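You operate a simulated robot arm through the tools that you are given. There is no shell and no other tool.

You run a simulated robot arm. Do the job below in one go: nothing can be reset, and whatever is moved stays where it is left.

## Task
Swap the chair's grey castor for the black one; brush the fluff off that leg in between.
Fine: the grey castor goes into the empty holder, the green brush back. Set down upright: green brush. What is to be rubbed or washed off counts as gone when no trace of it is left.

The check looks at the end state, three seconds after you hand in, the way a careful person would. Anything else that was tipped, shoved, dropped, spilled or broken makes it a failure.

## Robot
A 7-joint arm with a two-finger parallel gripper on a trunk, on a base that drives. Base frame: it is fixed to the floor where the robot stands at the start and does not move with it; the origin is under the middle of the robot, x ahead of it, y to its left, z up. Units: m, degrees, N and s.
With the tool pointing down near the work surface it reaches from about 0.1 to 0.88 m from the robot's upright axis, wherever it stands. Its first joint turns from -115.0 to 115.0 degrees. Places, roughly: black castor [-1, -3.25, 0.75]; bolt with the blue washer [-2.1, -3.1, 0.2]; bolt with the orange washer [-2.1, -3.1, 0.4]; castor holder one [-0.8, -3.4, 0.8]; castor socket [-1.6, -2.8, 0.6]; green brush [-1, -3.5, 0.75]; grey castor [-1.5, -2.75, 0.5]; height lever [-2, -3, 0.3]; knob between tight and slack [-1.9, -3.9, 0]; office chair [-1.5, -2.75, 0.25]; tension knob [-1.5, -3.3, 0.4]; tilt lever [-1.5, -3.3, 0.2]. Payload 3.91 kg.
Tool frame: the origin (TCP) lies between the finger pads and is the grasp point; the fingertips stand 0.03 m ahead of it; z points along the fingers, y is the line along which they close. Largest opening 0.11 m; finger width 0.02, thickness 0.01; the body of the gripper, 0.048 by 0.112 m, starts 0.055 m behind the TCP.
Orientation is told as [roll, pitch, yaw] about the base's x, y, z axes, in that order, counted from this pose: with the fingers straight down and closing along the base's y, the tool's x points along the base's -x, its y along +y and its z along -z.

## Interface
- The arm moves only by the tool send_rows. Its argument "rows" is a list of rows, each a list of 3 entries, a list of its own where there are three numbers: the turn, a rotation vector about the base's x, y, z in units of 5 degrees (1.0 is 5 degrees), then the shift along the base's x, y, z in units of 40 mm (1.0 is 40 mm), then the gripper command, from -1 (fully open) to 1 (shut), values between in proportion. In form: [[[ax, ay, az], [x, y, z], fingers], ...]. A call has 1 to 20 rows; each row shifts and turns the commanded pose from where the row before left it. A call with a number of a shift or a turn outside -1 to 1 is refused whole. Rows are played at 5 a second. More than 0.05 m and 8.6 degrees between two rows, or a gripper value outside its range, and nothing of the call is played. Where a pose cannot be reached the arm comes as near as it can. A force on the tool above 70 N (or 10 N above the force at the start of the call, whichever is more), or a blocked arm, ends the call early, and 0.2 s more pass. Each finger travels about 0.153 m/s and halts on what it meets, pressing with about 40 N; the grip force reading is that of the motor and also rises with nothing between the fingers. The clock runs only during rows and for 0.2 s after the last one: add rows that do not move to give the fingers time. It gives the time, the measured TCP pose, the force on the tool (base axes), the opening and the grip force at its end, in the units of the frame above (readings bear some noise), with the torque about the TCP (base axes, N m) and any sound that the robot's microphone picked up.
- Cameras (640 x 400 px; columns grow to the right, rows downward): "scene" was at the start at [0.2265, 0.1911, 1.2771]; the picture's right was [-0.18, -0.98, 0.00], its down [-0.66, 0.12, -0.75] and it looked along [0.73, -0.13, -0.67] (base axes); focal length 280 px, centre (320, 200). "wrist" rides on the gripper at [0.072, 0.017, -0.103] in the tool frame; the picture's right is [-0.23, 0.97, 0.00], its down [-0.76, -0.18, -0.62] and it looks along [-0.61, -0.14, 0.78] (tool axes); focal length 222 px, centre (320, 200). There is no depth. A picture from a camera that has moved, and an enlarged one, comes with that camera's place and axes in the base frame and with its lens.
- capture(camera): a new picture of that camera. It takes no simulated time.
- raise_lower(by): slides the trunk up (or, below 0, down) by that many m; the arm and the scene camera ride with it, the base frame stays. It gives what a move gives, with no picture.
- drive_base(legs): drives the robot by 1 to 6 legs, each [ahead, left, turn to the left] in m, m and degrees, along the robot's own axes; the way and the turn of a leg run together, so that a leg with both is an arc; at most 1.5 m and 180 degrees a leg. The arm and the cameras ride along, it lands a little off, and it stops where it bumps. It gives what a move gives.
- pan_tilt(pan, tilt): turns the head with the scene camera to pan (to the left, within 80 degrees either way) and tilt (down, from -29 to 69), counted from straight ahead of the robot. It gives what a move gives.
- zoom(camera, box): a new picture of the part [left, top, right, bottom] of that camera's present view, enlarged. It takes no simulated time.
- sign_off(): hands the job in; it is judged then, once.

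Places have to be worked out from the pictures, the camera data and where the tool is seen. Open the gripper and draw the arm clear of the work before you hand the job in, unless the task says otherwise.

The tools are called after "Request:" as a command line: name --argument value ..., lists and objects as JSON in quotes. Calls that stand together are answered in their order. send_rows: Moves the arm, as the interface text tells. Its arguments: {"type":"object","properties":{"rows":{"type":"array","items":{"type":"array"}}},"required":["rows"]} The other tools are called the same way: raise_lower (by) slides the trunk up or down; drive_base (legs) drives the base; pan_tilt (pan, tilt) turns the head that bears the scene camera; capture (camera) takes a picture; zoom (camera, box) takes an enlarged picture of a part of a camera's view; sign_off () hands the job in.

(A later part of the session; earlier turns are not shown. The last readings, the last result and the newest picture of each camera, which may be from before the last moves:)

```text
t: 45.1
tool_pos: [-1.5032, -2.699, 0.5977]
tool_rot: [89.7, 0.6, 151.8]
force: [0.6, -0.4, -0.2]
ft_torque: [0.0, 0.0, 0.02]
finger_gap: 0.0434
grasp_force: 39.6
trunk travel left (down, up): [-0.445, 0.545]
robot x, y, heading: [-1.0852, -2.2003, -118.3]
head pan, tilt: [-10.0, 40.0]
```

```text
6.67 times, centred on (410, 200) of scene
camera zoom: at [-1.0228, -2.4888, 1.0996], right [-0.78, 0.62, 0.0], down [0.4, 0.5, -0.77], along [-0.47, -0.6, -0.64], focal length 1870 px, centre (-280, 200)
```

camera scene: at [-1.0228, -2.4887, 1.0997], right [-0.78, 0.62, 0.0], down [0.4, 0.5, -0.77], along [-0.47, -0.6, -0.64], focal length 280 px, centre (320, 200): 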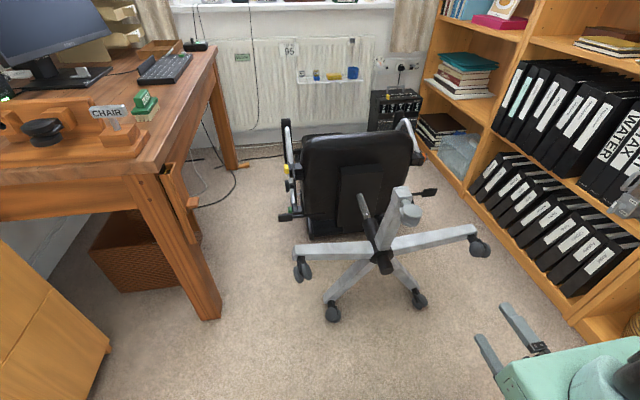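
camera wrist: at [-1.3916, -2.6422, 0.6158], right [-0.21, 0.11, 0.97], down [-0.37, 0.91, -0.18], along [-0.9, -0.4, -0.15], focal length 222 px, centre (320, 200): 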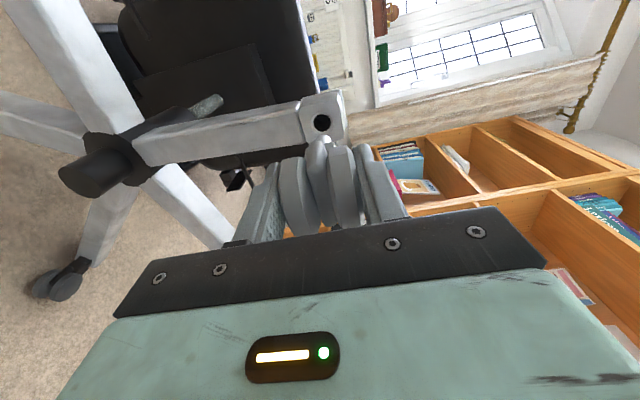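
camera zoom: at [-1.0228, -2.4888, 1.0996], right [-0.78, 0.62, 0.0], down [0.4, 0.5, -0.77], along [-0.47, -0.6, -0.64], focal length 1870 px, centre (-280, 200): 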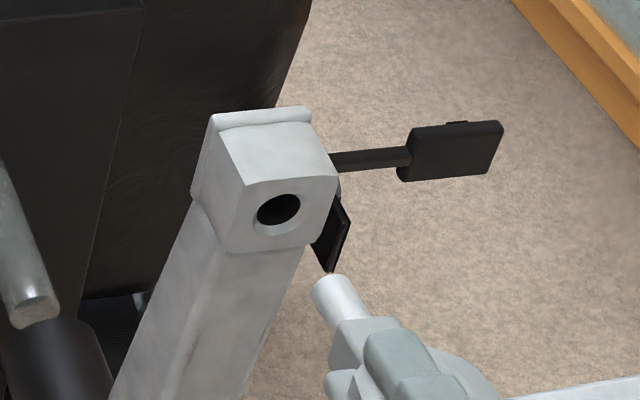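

The grey castor is free of the socket. Before leaving I zoom on the bare leg in both cameras to look for the fluff.

Request:
zoom --camera "wrist" --box '[80, 70, 360, 210]'

Request:
zoom --camera "scene" --box '[360, 175, 440, 285]'

```text
2.29 times, centred on (220, 140) of wrist
camera zoom: at [-1.3916, -2.6422, 0.6158], right [-0.21, 0.11, 0.97], down [-0.37, 0.91, -0.18], along [-0.9, -0.4, -0.15], focal length 508 px, centre (549, 337)
```

zoom: 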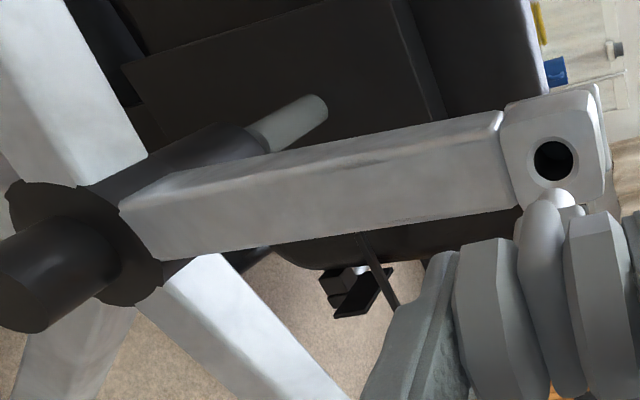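

```text
3.64 times, centred on (400, 230) of scene
camera zoom: at [-1.0228, -2.4888, 1.0996], right [-0.78, 0.62, 0.0], down [0.4, 0.5, -0.77], along [-0.47, -0.6, -0.64], focal length 1020 px, centre (29, 91)
```

zoom: 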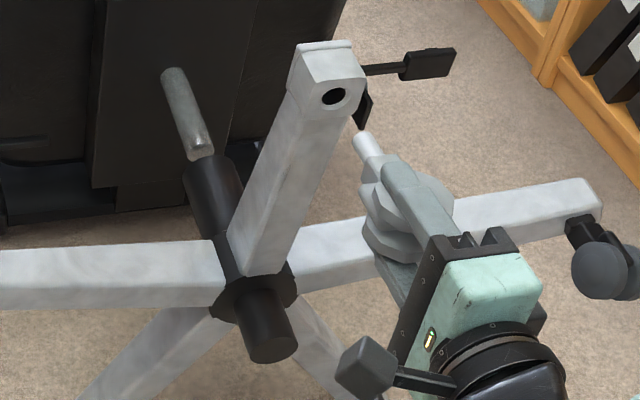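

No fluff on the front or left faces, so it is probably on the leg's right face. With the castor held, I back the tool off to the right and yaw it left ~70° so the wrist camera can look at the right face.

Request:
send_rows --rows '[[[0, 0, 0], [-0.345, 0.8375, 0], 1], [[0, 0, 0], [-0.345, 0.8375, 0], 1], [[0, 0, 0], [-0.345, 0.8375, 0], 1], [[0, 0, 0], [-0.345, 0.8375, 0], 1], [[0, 0, 0], [-0.345, 0.8375, 0], 1], [[0, 0, 0], [-0.345, 0.8375, 0], 1], [[0, 0, 1], [0, 0, 0], 1], [[0, 0, 1], [0, 0, 0], 1], [[0, 0, 1], [0, 0, 0], 1], [[0, 0, 1], [0, 0, 0], 1], [[0, 0, 1], [0, 0, 0], 1], [[0, 0, 1], [0, 0, 0], 1], [[0, 0, 1], [0, 0, 0], 1], [[0, 0, 1], [0, 0, 0], 1], [[0, 0, 1], [0, 0, 0], 1], [[0, 0, 1], [0, 0, 0], 1], [[0, 0, 1], [0, 0, 0], 1], [[0, 0, 1], [0, 0, 0], 1], [[0, 0, 1], [0, 0, 0], 1], [[0, 0, 0], [0, 0, 0], 1]]'

Request:
capture --camera "wrist"

Request:
capture --camera "scene"

```text
t: 49.3
tool_pos: [-1.5865, -2.4966, 0.5981]
tool_rot: [89.8, 0.8, -143.2]
force: [0.7, -0.3, -0.4]
ft_torque: [0.0, 0.05, -0.01]
finger_gap: 0.0433
grasp_force: 39.6
trunk travel left (down, up): [-0.445, 0.545]
robot x, y, heading: [-1.0867, -2.2016, -118.5]
head pan, tilt: [-10.0, 40.0]
```

```text
taken
camera wrist: at [-1.5907, -2.3721, 0.6162], right [-0.19, -0.15, 0.97], down [-0.98, 0.04, -0.18], along [-0.02, -0.99, -0.15], focal length 222 px, centre (320, 200)
```

wrist: 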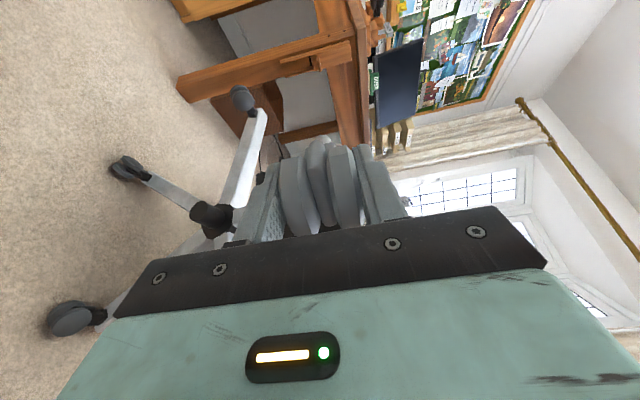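

```text
taken
camera scene: at [-1.0228, -2.4888, 1.0996], right [-0.78, 0.62, 0.0], down [0.4, 0.5, -0.77], along [-0.47, -0.6, -0.64], focal length 280 px, centre (320, 200)
```

scene: 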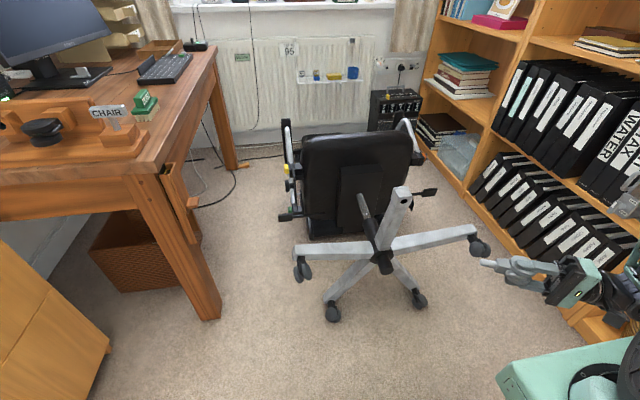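

The castor in the fingers hides the leg. I shift the tool 0.1 m further right so the leg appears clear of it.

Request:
send_rows --rows '[[[0, 0, -0.5], [-0.8, 0, 0], 1], [[0, 0, -0.5], [-0.8, 0, 0], 1], [[0, 0, -0.5], [-0.8, 0, 0], 1], [[0, 0, -0.5], [-0.4, 0, 0], 1], [[0, 0, 0], [0, 0, 0], 1]]'

Request:
capture --camera "wrist"

Request:
zoom --camera "wrist" --box '[150, 50, 350, 200]'

```text
t: 50.5
tool_pos: [-1.6993, -2.4973, 0.5968]
tool_rot: [89.8, 0.7, -153.2]
force: [0.5, -0.1, -1.4]
ft_torque: [0.05, 0.02, 0.0]
finger_gap: 0.0433
grasp_force: 40.7
trunk travel left (down, up): [-0.445, 0.545]
robot x, y, heading: [-1.0827, -2.2015, -118.4]
head pan, tilt: [-10.0, 40.0]
```

```text
taken
camera wrist: at [-1.681, -2.3731, 0.6161], right [-0.21, -0.11, 0.97], down [-0.96, 0.22, -0.18], along [-0.19, -0.97, -0.15], focal length 222 px, centre (320, 200)
```

wrist: 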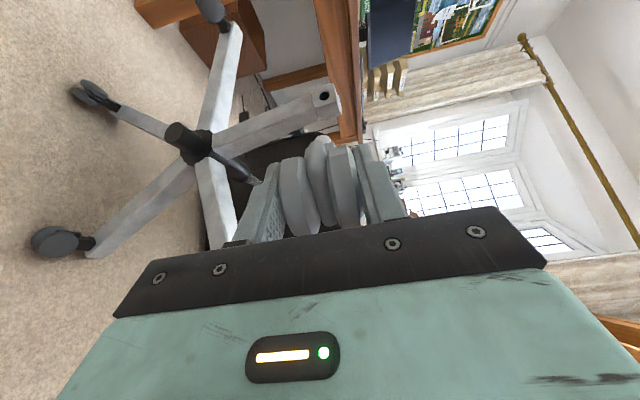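

```text
2.67 times, centred on (250, 125) of wrist
camera zoom: at [-1.681, -2.3731, 0.6161], right [-0.21, -0.11, 0.97], down [-0.96, 0.22, -0.18], along [-0.19, -0.97, -0.15], focal length 592 px, centre (507, 400)
```

zoom: 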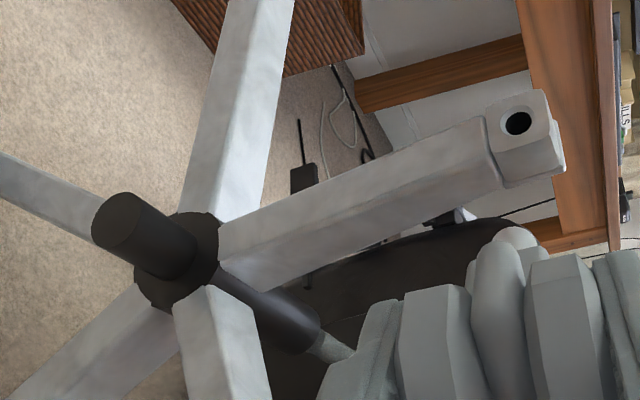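

No obvious tuft on the right face either. I zoom harder on the leg in the present scene view, which is unobstructed, to check the streak along its left edge.

Request:
zoom --camera "scene" --box '[370, 180, 420, 215]'

Request:
zoom --camera "scene" --box '[360, 210, 420, 250]'

Request:
zoom --camera "wrist" --box '[210, 75, 350, 165]'

```text
11.43 times, centred on (395, 198) of scene
camera zoom: at [-1.0228, -2.4888, 1.0996], right [-0.78, 0.62, 0.0], down [0.4, 0.5, -0.77], along [-0.47, -0.6, -0.64], focal length 3206 px, centre (-537, 229)
```

zoom: 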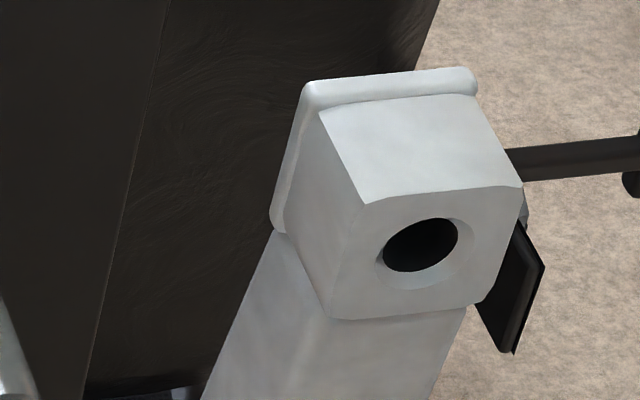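

```text
10.00 times, centred on (390, 230) of scene
camera zoom: at [-1.0228, -2.4888, 1.0996], right [-0.78, 0.62, 0.0], down [0.4, 0.5, -0.77], along [-0.47, -0.6, -0.64], focal length 2805 px, centre (-380, -100)
```

zoom: 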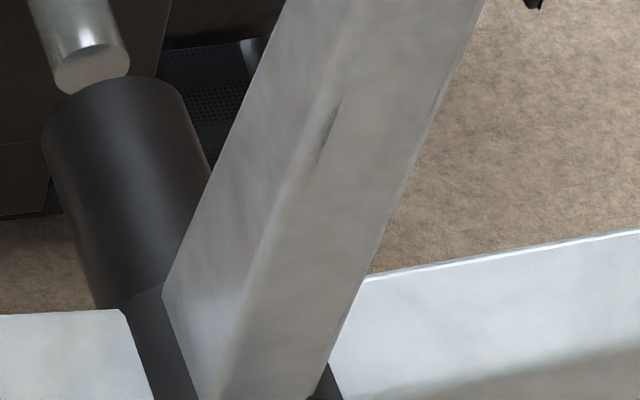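

```text
4.44 times, centred on (280, 120) of wrist
camera zoom: at [-1.681, -2.3731, 0.6161], right [-0.21, -0.11, 0.97], down [-0.96, 0.22, -0.18], along [-0.19, -0.97, -0.15], focal length 987 px, centre (498, 556)
```

zoom: 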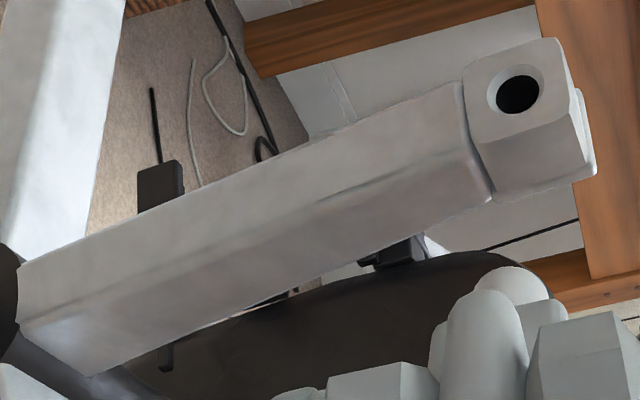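

Those dark scuffs are edge wear of the paint; the fluff must be on a face I can't see yet (probably the back, toward the seat). I'll place the grey castor first: I pan the head to the desk board to measure the empty hole.

Request:
pan_tilt --pan 25 --tilt 30

Request:
capture --camera "scene"

Request:
zoom --camera "scene" --box '[150, 80, 350, 205]'

```text
t: 51.5
tool_pos: [-1.6993, -2.4975, 0.5976]
tool_rot: [89.7, 0.6, -153.3]
force: [0.1, -0.2, -1.9]
ft_torque: [0.04, -0.02, 0.01]
finger_gap: 0.0434
grasp_force: 40.1
trunk travel left (down, up): [-0.445, 0.545]
robot x, y, heading: [-1.0845, -2.2038, -118.4]
head pan, tilt: [25.0, 30.0]
```

```text
taken
camera scene: at [-0.9754, -2.5123, 1.115], right [-1.0, 0.06, 0.0], down [0.03, 0.5, -0.87], along [-0.05, -0.86, -0.5], focal length 280 px, centre (320, 200)
```

scene: 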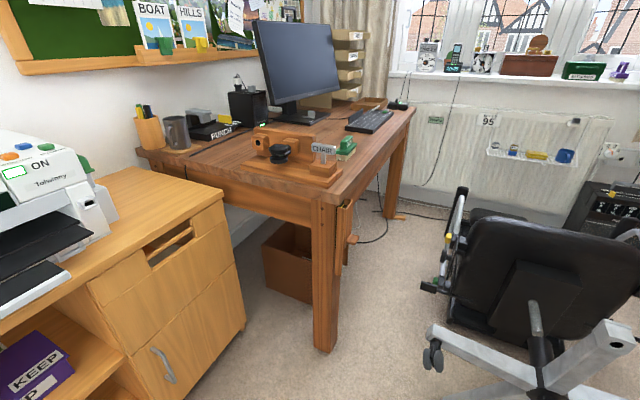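

```text
3.20 times, centred on (250, 142) of scene
camera zoom: at [-0.9754, -2.5123, 1.115], right [-1.0, 0.06, 0.0], down [0.03, 0.5, -0.87], along [-0.05, -0.86, -0.5], focal length 898 px, centre (544, 384)
```

zoom: 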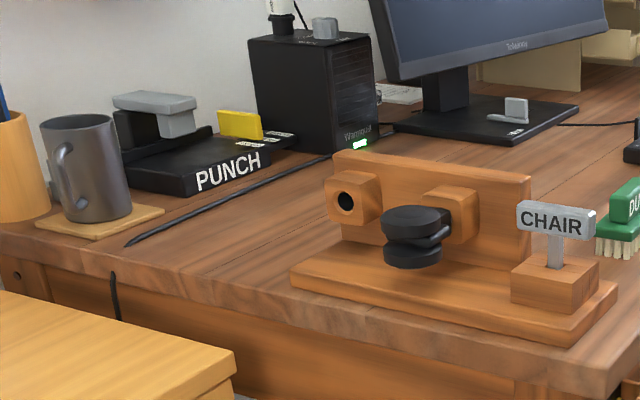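

From vertical stereo the empty hole is about (-0.83, -3.35, 0.838), the desk top about z 0.747, and the board faces roughly heading -120. I tuck the castor in front of me (pull back, swing left, yaw right) and raise the trunk 0.25 m before driving to the desk.

Request:
send_rows --rows '[[[0, 0, 0], [0.397, 0.733, 0], 1], [[0, 0, 0], [0.397, 0.733, 0], 1], [[0, 0, 0], [0.397, 0.733, 0], 1], [[0, 0, -0.973], [0.66, -0.357, 0], 1], [[0, 0, -0.973], [0.66, -0.357, 0], 1], [[0, 0, -0.973], [0.66, -0.357, 0], 1], [[0, 0, -0.973], [0.66, -0.357, 0], 1], [[0, 0, -0.973], [0.66, -0.357, 0], 1], [[0, 0, -0.973], [0.66, -0.357, 0], 1], [[0, 0, -0.973], [0.66, -0.357, 0], 1], [[0, 0, -0.973], [0.66, -0.357, 0], 1], [[0, 0, -0.973], [0.66, -0.357, 0], 1], [[0, 0, -0.973], [0.66, -0.357, 0], 1], [[0, 0, -0.973], [0.66, -0.357, 0], 1], [[0, 0, -0.973], [0.66, -0.357, 0], 1], [[0, 0, -0.973], [0.66, -0.357, 0], 1], [[0, 0, -0.973], [0.66, -0.357, 0], 1], [[0, 0, -0.973], [0.66, -0.357, 0], 1], [[0, 0, 0], [0, 0, 0], 1]]'

Request:
raise_lower --by 0.25

Request:
capture --camera "scene"

```text
t: 54.7
tool_pos: [-1.4105, -2.5636, 0.5952]
tool_rot: [94.3, -12.7, 147.5]
force: [0.3, 0.1, -1.5]
ft_torque: [0.0, -0.03, 0.0]
finger_gap: 0.0435
grasp_force: 39.9
out of reach, approached as far as the arm can: row 12, 13
trunk travel left (down, up): [-0.445, 0.545]
robot x, y, heading: [-1.0853, -2.2023, -118.4]
head pan, tilt: [25.0, 30.0]
stopped in row 16: the arm was blocked; the commanded pose is now the measured one
```

```text
t: 57.3
tool_pos: [-1.4093, -2.5646, 0.8471]
tool_rot: [94.4, -12.7, 147.7]
force: [-0.2, -0.3, -1.0]
ft_torque: [0.01, -0.03, 0.0]
finger_gap: 0.0434
grasp_force: 40.0
trunk travel left (down, up): [-0.695, 0.295]
robot x, y, heading: [-1.0882, -2.1995, -118.4]
head pan, tilt: [25.0, 30.0]
```

```text
taken
camera scene: at [-0.9753, -2.5123, 1.365], right [-1.0, 0.06, 0.0], down [0.03, 0.5, -0.87], along [-0.05, -0.86, -0.5], focal length 280 px, centre (320, 200)
```

scene: 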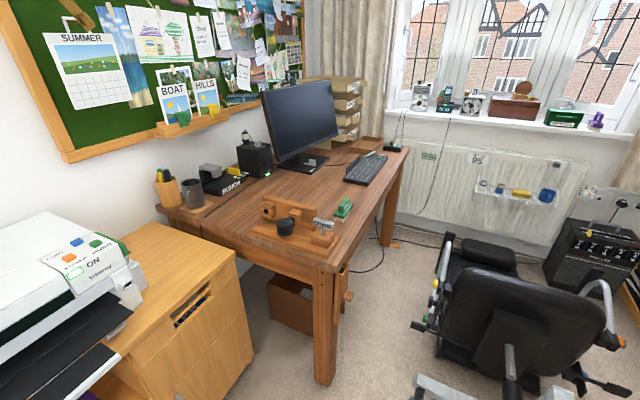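

The arm can't hold the tool level closer than about 0.5 m ahead, so it jammed a little tilted; nothing touched. I extend again to 0.62 m ahead while re-levelling, then test swinging 0.3 m to the left at this height, above the chair and clear of the desk.

Request:
send_rows --rows '[[[-0.085, -0.44, 0.13], [0.11, -0.751, 0], 1], [[-0.085, -0.44, 0.13], [0.11, -0.751, 0], 1], [[-0.085, -0.44, 0.13], [0.11, -0.751, 0], 1], [[-0.085, -0.44, 0.13], [0.11, -0.751, 0], 1], [[-0.085, -0.44, 0.13], [0.11, -0.751, 0], 1], [[-0.085, -0.44, 0.13], [0.11, -0.751, 0], 1], [[0, 0, 0], [0, 0, 0], 1], [[0, 0, 0], [0.825, -0.446, 0], 1], [[0, 0, 0], [0.825, -0.446, 0], 1], [[0, 0, 0], [0.825, -0.446, 0], 1], [[0, 0, 0], [0.825, -0.446, 0], 1], [[0, 0, 0], [0.825, -0.446, 0], 1], [[0, 0, 0], [0.825, -0.446, 0], 1], [[0, 0, 0], [0, 0, 0], 1]]'

Request:
capture --camera "scene"

```text
t: 58.4
tool_pos: [-1.4805, -2.6628, 0.8565]
tool_rot: [94.4, -10.7, 141.3]
force: [-0.1, 0.6, -1.5]
ft_torque: [-0.03, 0.03, -0.01]
finger_gap: 0.0435
grasp_force: 39.7
trunk travel left (down, up): [-0.695, 0.295]
robot x, y, heading: [-1.0845, -2.1987, -118.4]
head pan, tilt: [25.0, 30.0]
stopped in row 5: the arm was blocked; the commanded pose is now the measured one
```

```text
taken
camera scene: at [-0.9753, -2.5125, 1.365], right [-1.0, 0.06, 0.0], down [0.03, 0.5, -0.87], along [-0.05, -0.86, -0.5], focal length 280 px, centre (320, 200)
```

scene: 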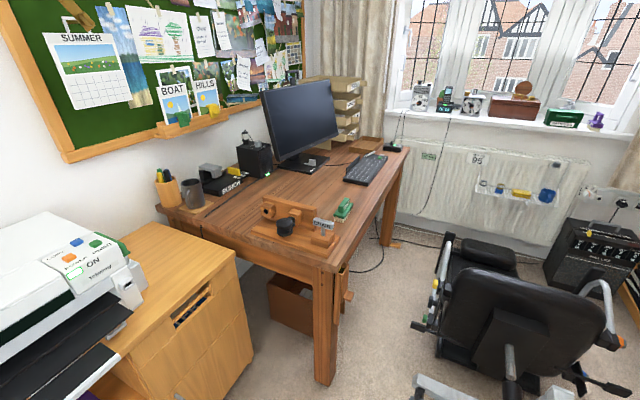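

Blocked again, so some joint is at its limit. I pan the head toward the arm to see its posture.

Request:
pan_tilt --pan -50 --tilt 50

Request:
capture --camera "scene"

```text
t: 59.9
tool_pos: [-1.4799, -2.6635, 0.857]
tool_rot: [94.2, -10.5, 141.3]
force: [0.2, 0.9, -1.0]
ft_torque: [0.01, -0.02, 0.0]
finger_gap: 0.0436
grasp_force: 40.1
trunk travel left (down, up): [-0.695, 0.295]
robot x, y, heading: [-1.0854, -2.2028, -118.0]
head pan, tilt: [-50.0, 50.0]
```

```text
taken
camera scene: at [-1.0455, -2.4377, 1.3355], right [-0.2, 0.98, 0.0], down [0.75, 0.16, -0.64], along [-0.63, -0.13, -0.77], focal length 280 px, centre (320, 200)
```

scene: 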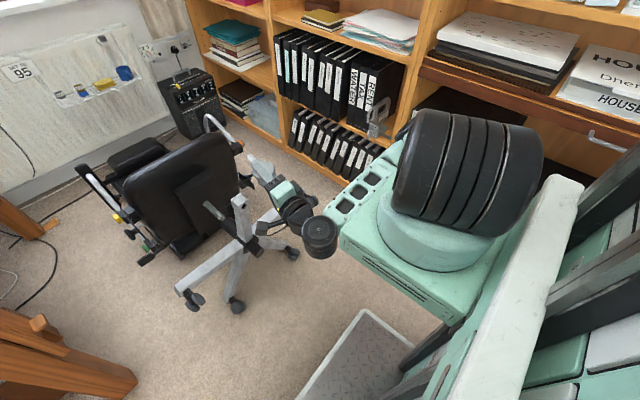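

The arm's shoulder is at my right front, so the tool was folded too close to it; reaching farther out and left should free it. I move outward and left without turning first.

Request:
send_rows --rows '[[[0, 0, 0], [0.207, -0.676, 0], 1], [[0, 0, 0], [0.207, -0.676, 0], 1], [[0, 0, 0], [0.207, -0.676, 0], 1], [[0, 0, 0], [0.207, -0.676, 0], 1], [[0, 0, 0], [0.207, -0.676, 0], 1], [[0, 0, 0], [0.207, -0.676, 0], 1], [[0, 0, 0], [0, 0, 0], 1]]'

Request:
capture --camera "scene"

```text
t: 60.6
tool_pos: [-1.5504, -2.6873, 0.8627]
tool_rot: [96.0, -13.4, 129.1]
force: [1.1, 0.1, -0.4]
ft_torque: [-0.04, 0.0, -0.07]
finger_gap: 0.0433
grasp_force: 40.0
trunk travel left (down, up): [-0.695, 0.295]
robot x, y, heading: [-1.0848, -2.2, -118.1]
head pan, tilt: [-50.0, 50.0]
stopped in row 3: the arm was blocked; the commanded pose is now the measured one
```

```text
taken
camera scene: at [-1.0456, -2.4378, 1.3355], right [-0.2, 0.98, 0.0], down [0.75, 0.16, -0.64], along [-0.63, -0.13, -0.77], focal length 280 px, centre (320, 200)
```

scene: 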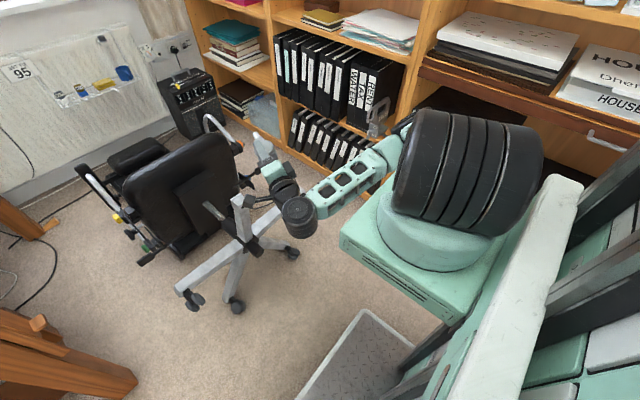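

The tool ended turned right at (0.65, -0.18) in my own frame, a place where the level pose worked before. I try to re-level and straighten it here by turning only.

Request:
send_rows --rows '[[[-0.13, -0.47, 0.76], [0, 0, 0], 1], [[-0.13, -0.47, 0.76], [0, 0, 0], 1], [[-0.13, -0.47, 0.76], [0, 0, 0], 1], [[-0.13, -0.47, 0.76], [0, 0, 0], 1], [[-0.13, -0.47, 0.76], [0, 0, 0], 1], [[-0.13, -0.47, 0.76], [0, 0, 0], 1], [[0, 0, 0], [0, 0, 0], 1]]'

Request:
capture --camera "scene"

```text
t: 62.2
tool_pos: [-1.5457, -2.6889, 0.8605]
tool_rot: [89.8, 0.3, 153.0]
force: [-1.1, 0.4, -1.1]
ft_torque: [-0.02, -0.01, 0.0]
finger_gap: 0.0434
grasp_force: 40.1
trunk travel left (down, up): [-0.695, 0.295]
robot x, y, heading: [-1.085, -2.2003, -118.2]
head pan, tilt: [-50.0, 50.0]
```

```text
taken
camera scene: at [-1.0456, -2.4377, 1.3355], right [-0.2, 0.98, 0.0], down [0.75, 0.16, -0.64], along [-0.63, -0.13, -0.77], focal length 280 px, centre (320, 200)
```

scene: 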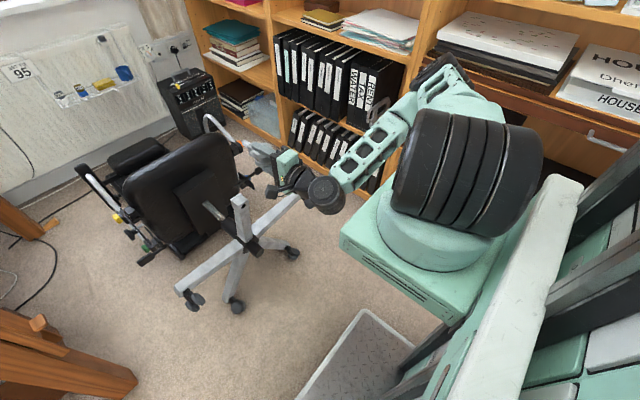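

That untangled it: the tool is level again at heading -117 with the elbow out to the right. Now I test moving left 0.28 m (and 0.05 m outward) at this height.

Request:
send_rows --rows '[[[0, 0, 0], [0.698, -0.55, 0], 1], [[0, 0, 0], [0.698, -0.55, 0], 1], [[0, 0, 0], [0.698, -0.55, 0], 1], [[0, 0, 0], [0.698, -0.55, 0], 1], [[0, 0, 0], [0.698, -0.55, 0], 1], [[0, 0, 0], [0.698, -0.55, 0], 1], [[0, 0, 0], [0.698, -0.55, 0], 1], [[0, 0, 0], [0.698, -0.55, 0], 1], [[0, 0, 0], [0, 0, 0], 1]]'

Request:
capture --camera "scene"

```text
t: 64.2
tool_pos: [-1.3218, -2.8641, 0.8614]
tool_rot: [89.8, 0.3, 152.9]
force: [-0.7, 0.6, -2.0]
ft_torque: [0.02, -0.02, -0.02]
finger_gap: 0.0435
grasp_force: 40.2
trunk travel left (down, up): [-0.695, 0.295]
robot x, y, heading: [-1.0844, -2.1999, -118.3]
head pan, tilt: [-50.0, 50.0]
```

```text
taken
camera scene: at [-1.0455, -2.4377, 1.3355], right [-0.2, 0.98, 0.0], down [0.75, 0.16, -0.64], along [-0.63, -0.13, -0.77], focal length 280 px, centre (320, 200)
```

scene: 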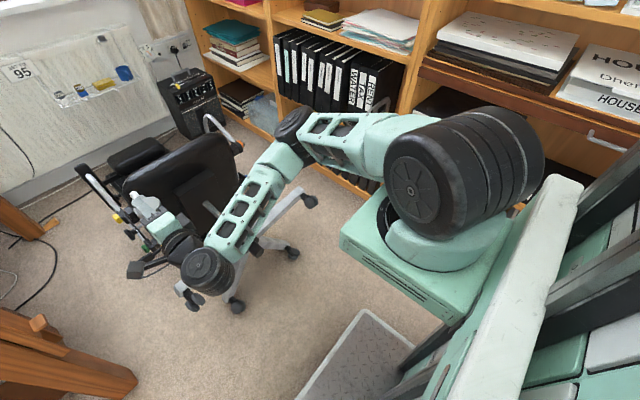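

Reaching left works. I raise the trunk 0.1 m so that nothing on the desk can be touched, then drive left and slightly ahead to stand before the castor board.

Request:
raise_lower --by 0.1

Request:
drive_base --legs '[[0.0, 0.41, 0], [0.12, 0, 0]]'

Request:
pan_tilt --pan 10 --tilt 45

Request:
capture --camera "scene"

Request:
capture --camera "wrist"

```text
t: 65.5
tool_pos: [-1.3229, -2.8634, 0.9607]
tool_rot: [89.8, 0.2, 153.1]
force: [0.1, 0.1, -1.1]
ft_torque: [0.02, -0.02, 0.01]
finger_gap: 0.0433
grasp_force: 40.4
trunk travel left (down, up): [-0.795, 0.195]
robot x, y, heading: [-1.0854, -2.2017, -118.4]
head pan, tilt: [-50.0, 50.0]
```

```text
t: 68.9
tool_pos: [-1.0201, -3.1626, 0.9603]
tool_rot: [89.8, 0.4, 153.0]
force: [0.6, -0.1, -0.1]
ft_torque: [0.0, -0.01, -0.01]
finger_gap: 0.0434
grasp_force: 40.0
trunk travel left (down, up): [-0.795, 0.195]
robot x, y, heading: [-0.7836, -2.4984, -118.4]
head pan, tilt: [-50.0, 50.0]
```

```text
t: 70.2
tool_pos: [-1.0199, -3.1632, 0.9621]
tool_rot: [89.8, 0.3, 153.0]
force: [0.4, 0.3, -1.0]
ft_torque: [0.01, -0.05, -0.02]
finger_gap: 0.0435
grasp_force: 40.1
trunk travel left (down, up): [-0.795, 0.195]
robot x, y, heading: [-0.786, -2.4975, -118.2]
head pan, tilt: [10.0, 45.0]
```

```text
taken
camera scene: at [-0.6935, -2.7979, 1.4424], right [-0.95, 0.31, 0.0], down [0.22, 0.67, -0.71], along [-0.22, -0.67, -0.71], focal length 280 px, centre (320, 200)
```

scene: 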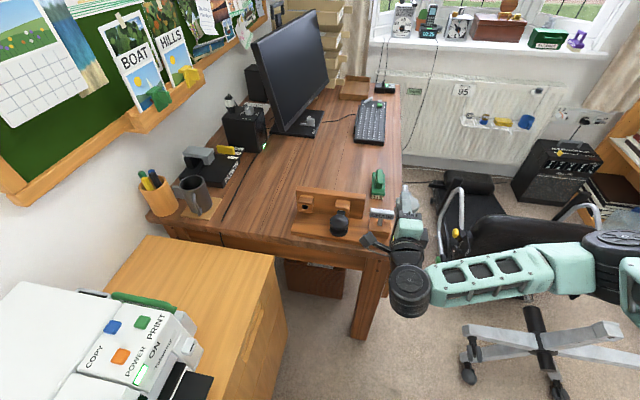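

```text
taken
camera wrist: at [-0.9089, -3.104, 0.9795], right [-0.21, 0.1, 0.97], down [-0.4, 0.9, -0.18], along [-0.89, -0.42, -0.15], focal length 222 px, centre (320, 200)
```

wrist: 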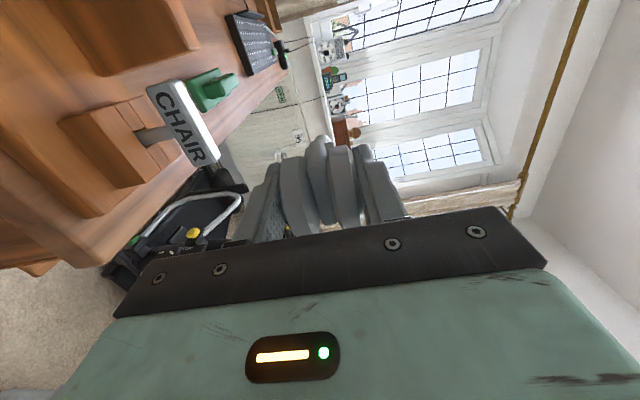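

The robot landed at (-0.786, -2.498); the tool is above the desk corner. I zoom in on the board from this new camera position to locate its holes and facing.

Request:
zoom --camera "scene" --box '[275, 160, 435, 260]'

Request:
zoom --camera "scene" --box '[285, 175, 365, 245]'

```text
4.00 times, centred on (355, 210) of scene
camera zoom: at [-0.6935, -2.7979, 1.4424], right [-0.95, 0.31, 0.0], down [0.22, 0.67, -0.71], along [-0.22, -0.67, -0.71], focal length 1122 px, centre (180, 160)
```

zoom: 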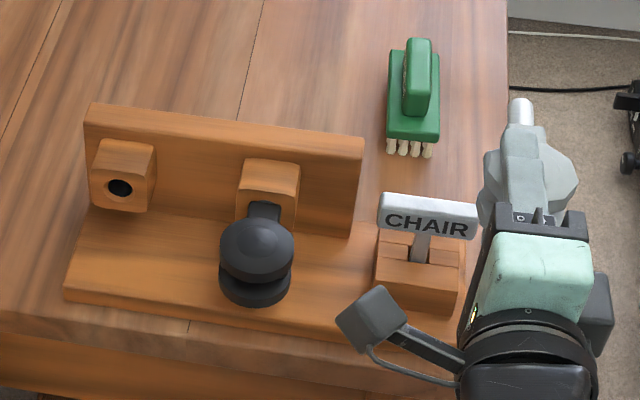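

```text
5.71 times, centred on (325, 210) of scene
camera zoom: at [-0.6935, -2.7979, 1.4424], right [-0.95, 0.31, 0.0], down [0.22, 0.67, -0.71], along [-0.22, -0.67, -0.71], focal length 1603 px, centre (291, 143)
```

zoom: 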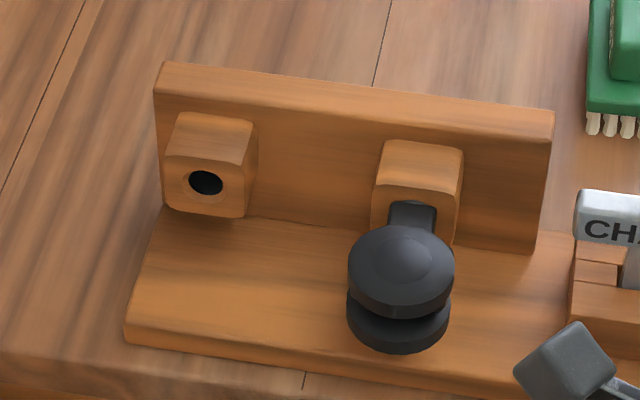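

The board faces heading ≈ -118.2° and the empty hole's mouth comes out at (-0.833, -3.363, 0.833). I bring the castor level in front of it, about 0.175 m short: left at this safe height, then down to z≈0.83.

Request:
send_rows --rows '[[[0, 0, -0.023], [0.96, -0.168, 0], 1], [[0, 0, -0.023], [0.96, -0.168, 0], 1], [[0, 0, -0.023], [0.96, -0.168, 0], 1], [[0, 0, -0.023], [0.96, -0.168, 0], 1], [[0, 0, -0.023], [0.96, -0.168, 0], 1], [[0, 0, -0.023], [0.96, -0.168, 0], 1], [[0, 0, -0.023], [0.96, -0.168, 0], 1], [[0, 0, 0], [0, 0, -0.8], 1], [[0, 0, 0], [0, 0, -0.8], 1], [[0, 0, 0], [0, 0, -0.8], 1], [[0, 0, 0], [0, 0, -0.8], 1], [[0, 0, 0], [0, 0, 0], 1]]'

Request:
capture --camera "wrist"

Request:
zoom --camera "scene" --box '[275, 160, 435, 260]'

```text
t: 73.0
tool_pos: [-0.7836, -3.2566, 0.8904]
tool_rot: [94.6, 3.1, 149.3]
force: [-0.4, 0.2, -0.8]
ft_torque: [0.04, 0.02, 0.02]
finger_gap: 0.0433
grasp_force: 40.3
trunk travel left (down, up): [-0.795, 0.195]
robot x, y, heading: [-0.7853, -2.4988, -118.4]
head pan, tilt: [10.0, 45.0]
stopped in row 12: the arm was blocked; the commanded pose is now the measured one
```

```text
taken
camera wrist: at [-0.6682, -3.2037, 0.9036], right [-0.2, 0.21, 0.96], down [-0.33, 0.91, -0.26], along [-0.92, -0.37, -0.11], focal length 222 px, centre (320, 200)
```

wrist: 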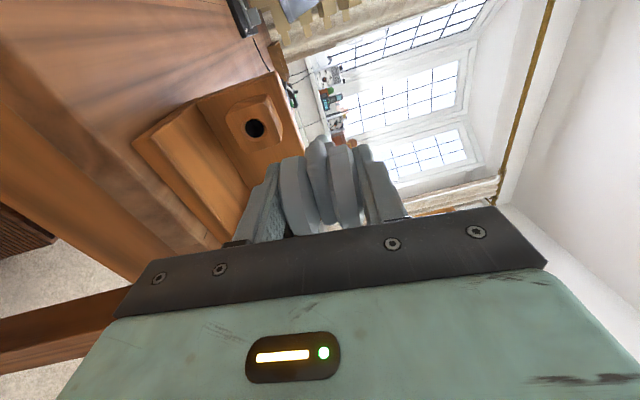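

```text
4.00 times, centred on (355, 210) of scene
camera zoom: at [-0.6934, -2.7979, 1.4424], right [-0.95, 0.31, 0.0], down [0.22, 0.67, -0.71], along [-0.22, -0.67, -0.71], focal length 1122 px, centre (180, 160)
```

zoom: 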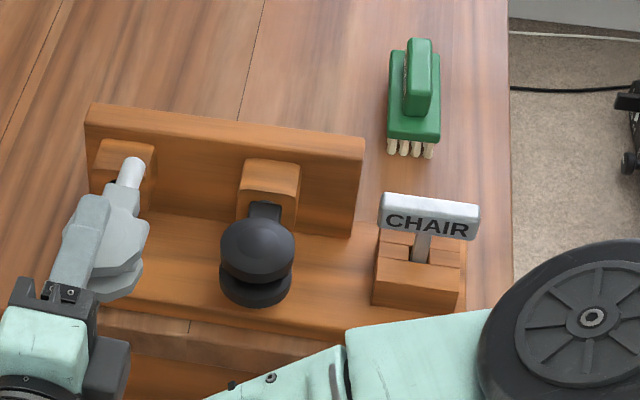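

The arm jams below about z 0.9 with the trunk this high. I lift back to the level pose at z≈0.95 and use the trunk to come down 0.12 m instead.

Request:
send_rows --rows '[[[0.365, 0.005, 0.18], [0.27, 0.39, 0.5], 1], [[0.365, 0.005, 0.18], [0.27, 0.39, 0.5], 1], [[0.365, 0.005, 0.18], [0.27, 0.39, 0.5], 1], [[0, 0, 0], [0, 0, 0], 1]]'

```text
t: 74.0
tool_pos: [-0.7495, -3.2057, 0.9467]
tool_rot: [89.3, -0.1, 152.0]
force: [1.6, 0.9, -0.8]
ft_torque: [0.01, 0.04, 0.03]
finger_gap: 0.0435
grasp_force: 40.0
trunk travel left (down, up): [-0.795, 0.195]
robot x, y, heading: [-0.7822, -2.4996, -118.3]
head pan, tilt: [10.0, 45.0]
```

Level again at z 0.947. Before lowering the trunk I check the arm links' clearance over the desk.

Request:
capture --camera "scene"

```text
taken
camera scene: at [-0.6934, -2.7979, 1.4424], right [-0.95, 0.31, 0.0], down [0.22, 0.67, -0.71], along [-0.22, -0.67, -0.71], focal length 280 px, centre (320, 200)
```

scene: 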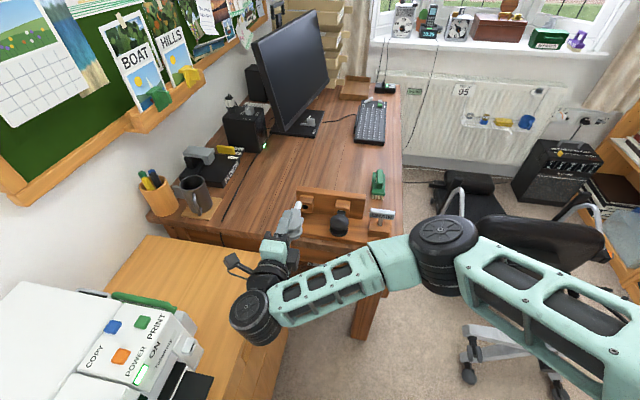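

The wrist and elbow hang clear of the cabinet (top ~0.65) and the desk (0.747). I lower the trunk 0.117 m.

Request:
raise_lower --by -0.117

Request:
capture --camera "wrist"

Request:
capture --camera "scene"

```text
t: 75.5
tool_pos: [-0.75, -3.2081, 0.8282]
tool_rot: [89.3, 0.0, 151.9]
force: [-0.2, 0.2, -1.8]
ft_torque: [0.0, -0.04, -0.01]
finger_gap: 0.0434
grasp_force: 39.9
trunk travel left (down, up): [-0.678, 0.312]
robot x, y, heading: [-0.7826, -2.5033, -118.5]
head pan, tilt: [10.0, 45.0]
```

```text
taken
camera wrist: at [-0.6374, -3.1506, 0.8472], right [-0.21, 0.1, 0.97], down [-0.38, 0.91, -0.17], along [-0.9, -0.4, -0.15], focal length 222 px, centre (320, 200)
```

wrist: 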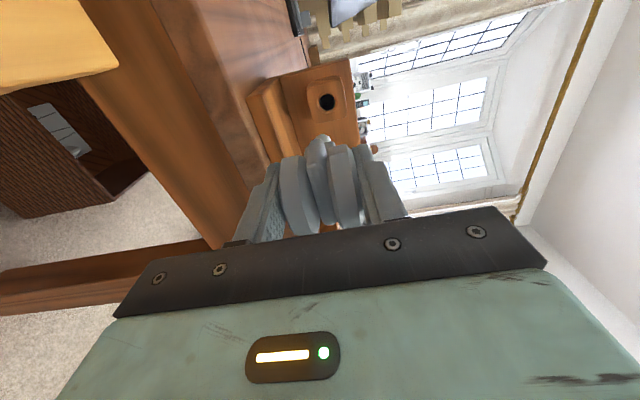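

```text
taken
camera scene: at [-0.6934, -2.7979, 1.3254], right [-0.95, 0.31, 0.0], down [0.22, 0.67, -0.71], along [-0.22, -0.67, -0.71], focal length 280 px, centre (320, 200)
```

scene: 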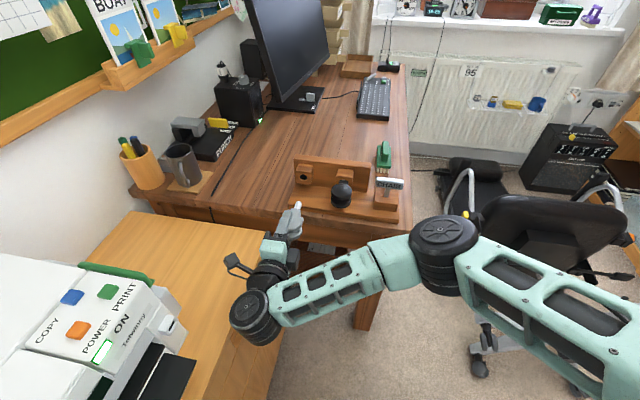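

In the wrist view the hole is at (327,101). At the chair, with the castor just pulled out 74 mm, its socket appeared at (322,122); I use that as the reference picture. I move 0.05 m forward, 7 mm up and re-level slightly, then compare.

Request:
send_rows --rows '[[[-0.044, 0.024, 0], [-0.278, -0.561, 0.084], 1], [[-0.044, 0.024, 0], [-0.278, -0.561, 0.084], 1], [[0, 0, 0], [0, 0, 0], 1]]'

Request:
zoom --camera "wrist" --box '[240, 60, 400, 160]'

Request:
zoom --camera "scene" --box '[260, 150, 370, 250]'

```text
t: 76.3
tool_pos: [-0.7718, -3.2512, 0.8354]
tool_rot: [89.8, 0.0, 152.0]
force: [-0.3, 0.2, -1.0]
ft_torque: [-0.02, 0.0, -0.03]
finger_gap: 0.0436
grasp_force: 39.3
trunk travel left (down, up): [-0.678, 0.312]
robot x, y, heading: [-0.783, -2.501, -118.4]
head pan, tilt: [10.0, 45.0]
```

```text
4.00 times, centred on (320, 110) of wrist
camera zoom: at [-0.6594, -3.195, 0.8534], right [-0.2, 0.1, 0.97], down [-0.38, 0.91, -0.18], along [-0.9, -0.41, -0.14], focal length 888 px, centre (320, 560)
```

zoom: 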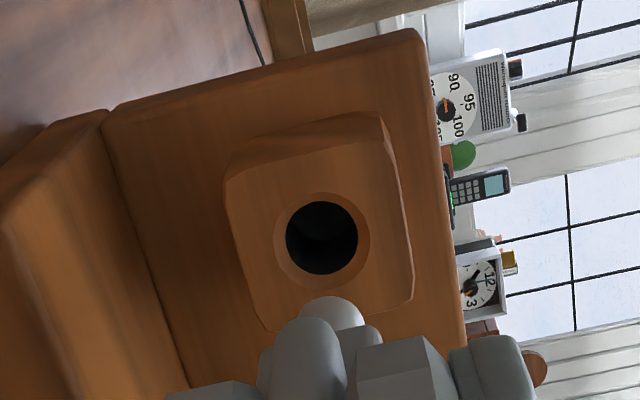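

```text
4.00 times, centred on (315, 200) of scene
camera zoom: at [-0.6934, -2.7979, 1.3254], right [-0.95, 0.31, 0.0], down [0.22, 0.67, -0.71], along [-0.22, -0.67, -0.71], focal length 1122 px, centre (340, 200)
```

zoom: 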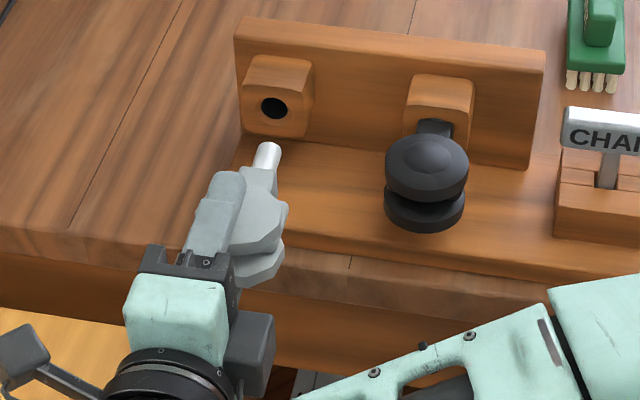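

Request:
zoom --camera "scene" --box '[292, 165, 342, 205]'

Request:
zoom --camera "wrist" --box '[270, 80, 370, 200]'

```text
10.00 times, centred on (317, 185) of scene
camera zoom: at [-0.6934, -2.7979, 1.3254], right [-0.95, 0.31, 0.0], down [0.22, 0.67, -0.71], along [-0.22, -0.67, -0.71], focal length 2805 px, centre (350, 350)
```

zoom: 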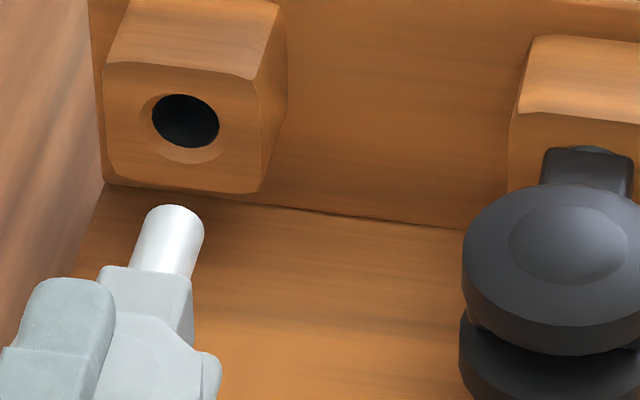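

```text
3.33 times, centred on (320, 140) of wrist
camera zoom: at [-0.6594, -3.195, 0.8534], right [-0.2, 0.1, 0.97], down [-0.38, 0.91, -0.18], along [-0.9, -0.41, -0.14], focal length 740 px, centre (320, 400)
```

zoom: 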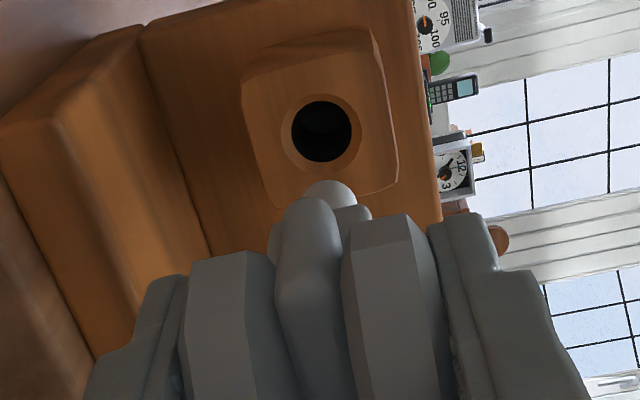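

Combining the two zooms: the stem tip is ~35 mm before the hole mouth and the hole lies ~5.5 mm to the left of the stem line, at about the same height. I shift left 5.5 mm and re-check.

Request:
send_rows --rows '[[[0, 0, 0], [0.121, -0.065, -0.0125], 1], [[0, 0, 0], [0, 0, 0], 1]]'

Request:
zoom --camera "scene" --box '[292, 165, 342, 205]'

Request:
zoom --camera "wrist" --box '[270, 80, 370, 200]'

```text
t: 76.9
tool_pos: [-0.7669, -3.2546, 0.8351]
tool_rot: [89.9, -0.1, 152.1]
force: [-0.4, 0.3, -0.6]
ft_torque: [-0.01, 0.0, -0.02]
finger_gap: 0.0433
grasp_force: 39.5
trunk travel left (down, up): [-0.678, 0.312]
robot x, y, heading: [-0.7854, -2.5028, -118.1]
head pan, tilt: [10.0, 45.0]
```

```text
10.00 times, centred on (317, 185) of scene
camera zoom: at [-0.6934, -2.7979, 1.3254], right [-0.95, 0.31, 0.0], down [0.22, 0.67, -0.71], along [-0.22, -0.67, -0.71], focal length 2805 px, centre (350, 350)
```

zoom: 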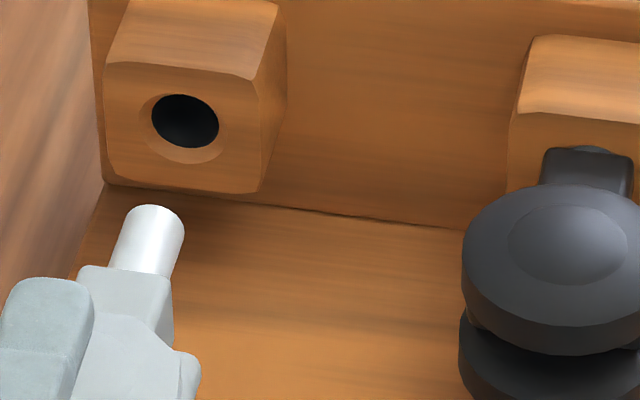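

```text
3.33 times, centred on (320, 140) of wrist
camera zoom: at [-0.6547, -3.1974, 0.8528], right [-0.2, 0.1, 0.97], down [-0.38, 0.91, -0.17], along [-0.9, -0.4, -0.14], focal length 740 px, centre (320, 400)
```

zoom: 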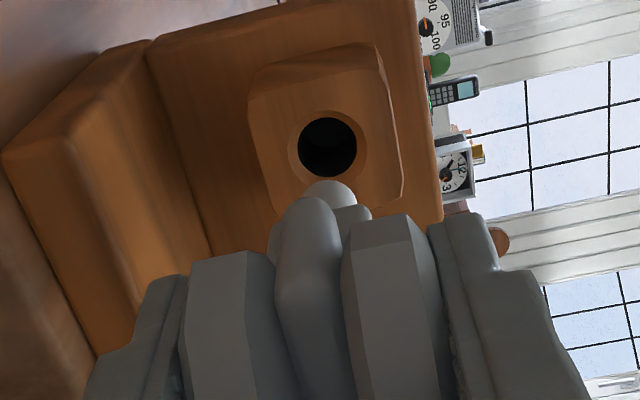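

The stem line now passes through the hole in the scene view; the wrist view suggests it is ~0.8 mm high. I lower 0.8 mm and advance 28 mm so the tip is just before the mouth.

Request:
send_rows --rows '[[[0, 0, 0], [-0.066, -0.1235, -0.02], 1], [[0, 0, 0], [-0.066, -0.1235, 0], 1], [[0, 0, 0], [-0.066, -0.1235, 0], 1], [[0, 0, 0], [-0.066, -0.1235, 0], 1], [[0, 0, 0], [-0.066, -0.1235, 0], 1], [[0, 0, 0], [0, 0, 0], 1]]'

Request:
zoom --camera "scene" --box '[292, 165, 342, 205]'

Request:
zoom --camera "wrist" --box '[270, 80, 370, 200]'

```text
t: 78.3
tool_pos: [-0.7799, -3.277, 0.8353]
tool_rot: [89.8, -0.1, 152.1]
force: [0.5, -0.7, -0.3]
ft_torque: [0.02, 0.0, 0.0]
finger_gap: 0.0435
grasp_force: 39.8
trunk travel left (down, up): [-0.678, 0.312]
robot x, y, heading: [-0.7784, -2.4985, -118.0]
head pan, tilt: [10.0, 45.0]
```

```text
10.00 times, centred on (317, 185) of scene
camera zoom: at [-0.6934, -2.7979, 1.3254], right [-0.95, 0.31, 0.0], down [0.22, 0.67, -0.71], along [-0.22, -0.67, -0.71], focal length 2805 px, centre (350, 350)
```

zoom: 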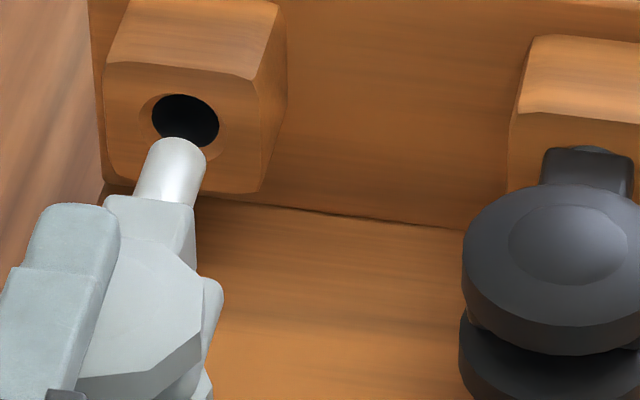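

```text
3.33 times, centred on (320, 140) of wrist
camera zoom: at [-0.6677, -3.2223, 0.8517], right [-0.2, 0.1, 0.97], down [-0.38, 0.91, -0.17], along [-0.9, -0.4, -0.14], focal length 740 px, centre (320, 400)
```

zoom: 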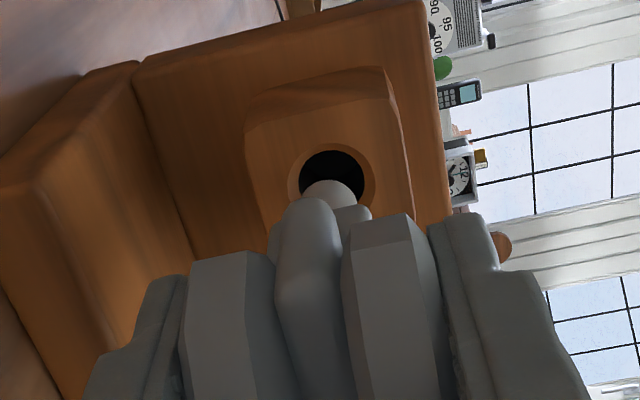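

Well aligned in both views. I push in slowly 12 mm and watch the force.

Request:
send_rows --rows '[[[0, 0, 0], [-0.047, -0.088, 0], 1], [[0, 0, 0], [-0.047, -0.088, 0], 1], [[0, 0, 0], [-0.047, -0.088, 0], 1], [[0, 0, 0], [0, 0, 0], 1]]'

Request:
zoom --camera "scene" --box '[292, 165, 342, 205]'

Request:
zoom --camera "wrist" --box '[270, 80, 370, 200]'

```text
t: 79.3
tool_pos: [-0.7853, -3.2907, 0.8346]
tool_rot: [89.9, 0.0, 152.0]
force: [-0.6, 0.3, -0.5]
ft_torque: [-0.02, -0.02, -0.01]
finger_gap: 0.0433
grasp_force: 40.2
trunk travel left (down, up): [-0.678, 0.312]
robot x, y, heading: [-0.7836, -2.4987, -118.2]
head pan, tilt: [10.0, 45.0]
```

```text
10.00 times, centred on (317, 185) of scene
camera zoom: at [-0.6934, -2.7979, 1.3254], right [-0.95, 0.31, 0.0], down [0.22, 0.67, -0.71], along [-0.22, -0.67, -0.71], focal length 2805 px, centre (350, 350)
```

zoom: 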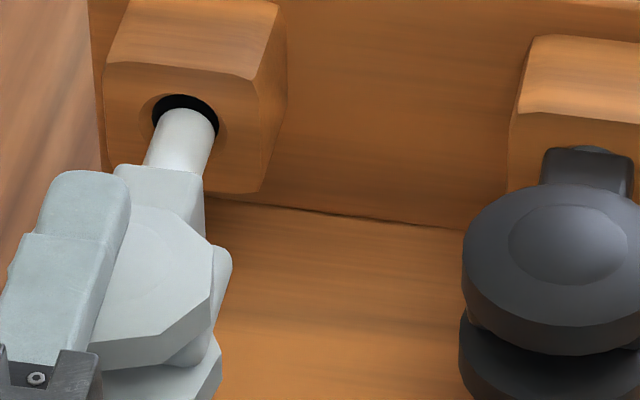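

```text
3.33 times, centred on (320, 140) of wrist
camera zoom: at [-0.6732, -3.2332, 0.8515], right [-0.2, 0.1, 0.97], down [-0.38, 0.91, -0.18], along [-0.9, -0.4, -0.14], focal length 740 px, centre (320, 400)
```

zoom: 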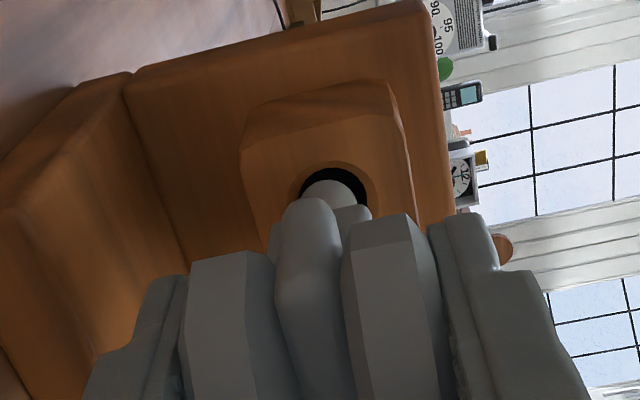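

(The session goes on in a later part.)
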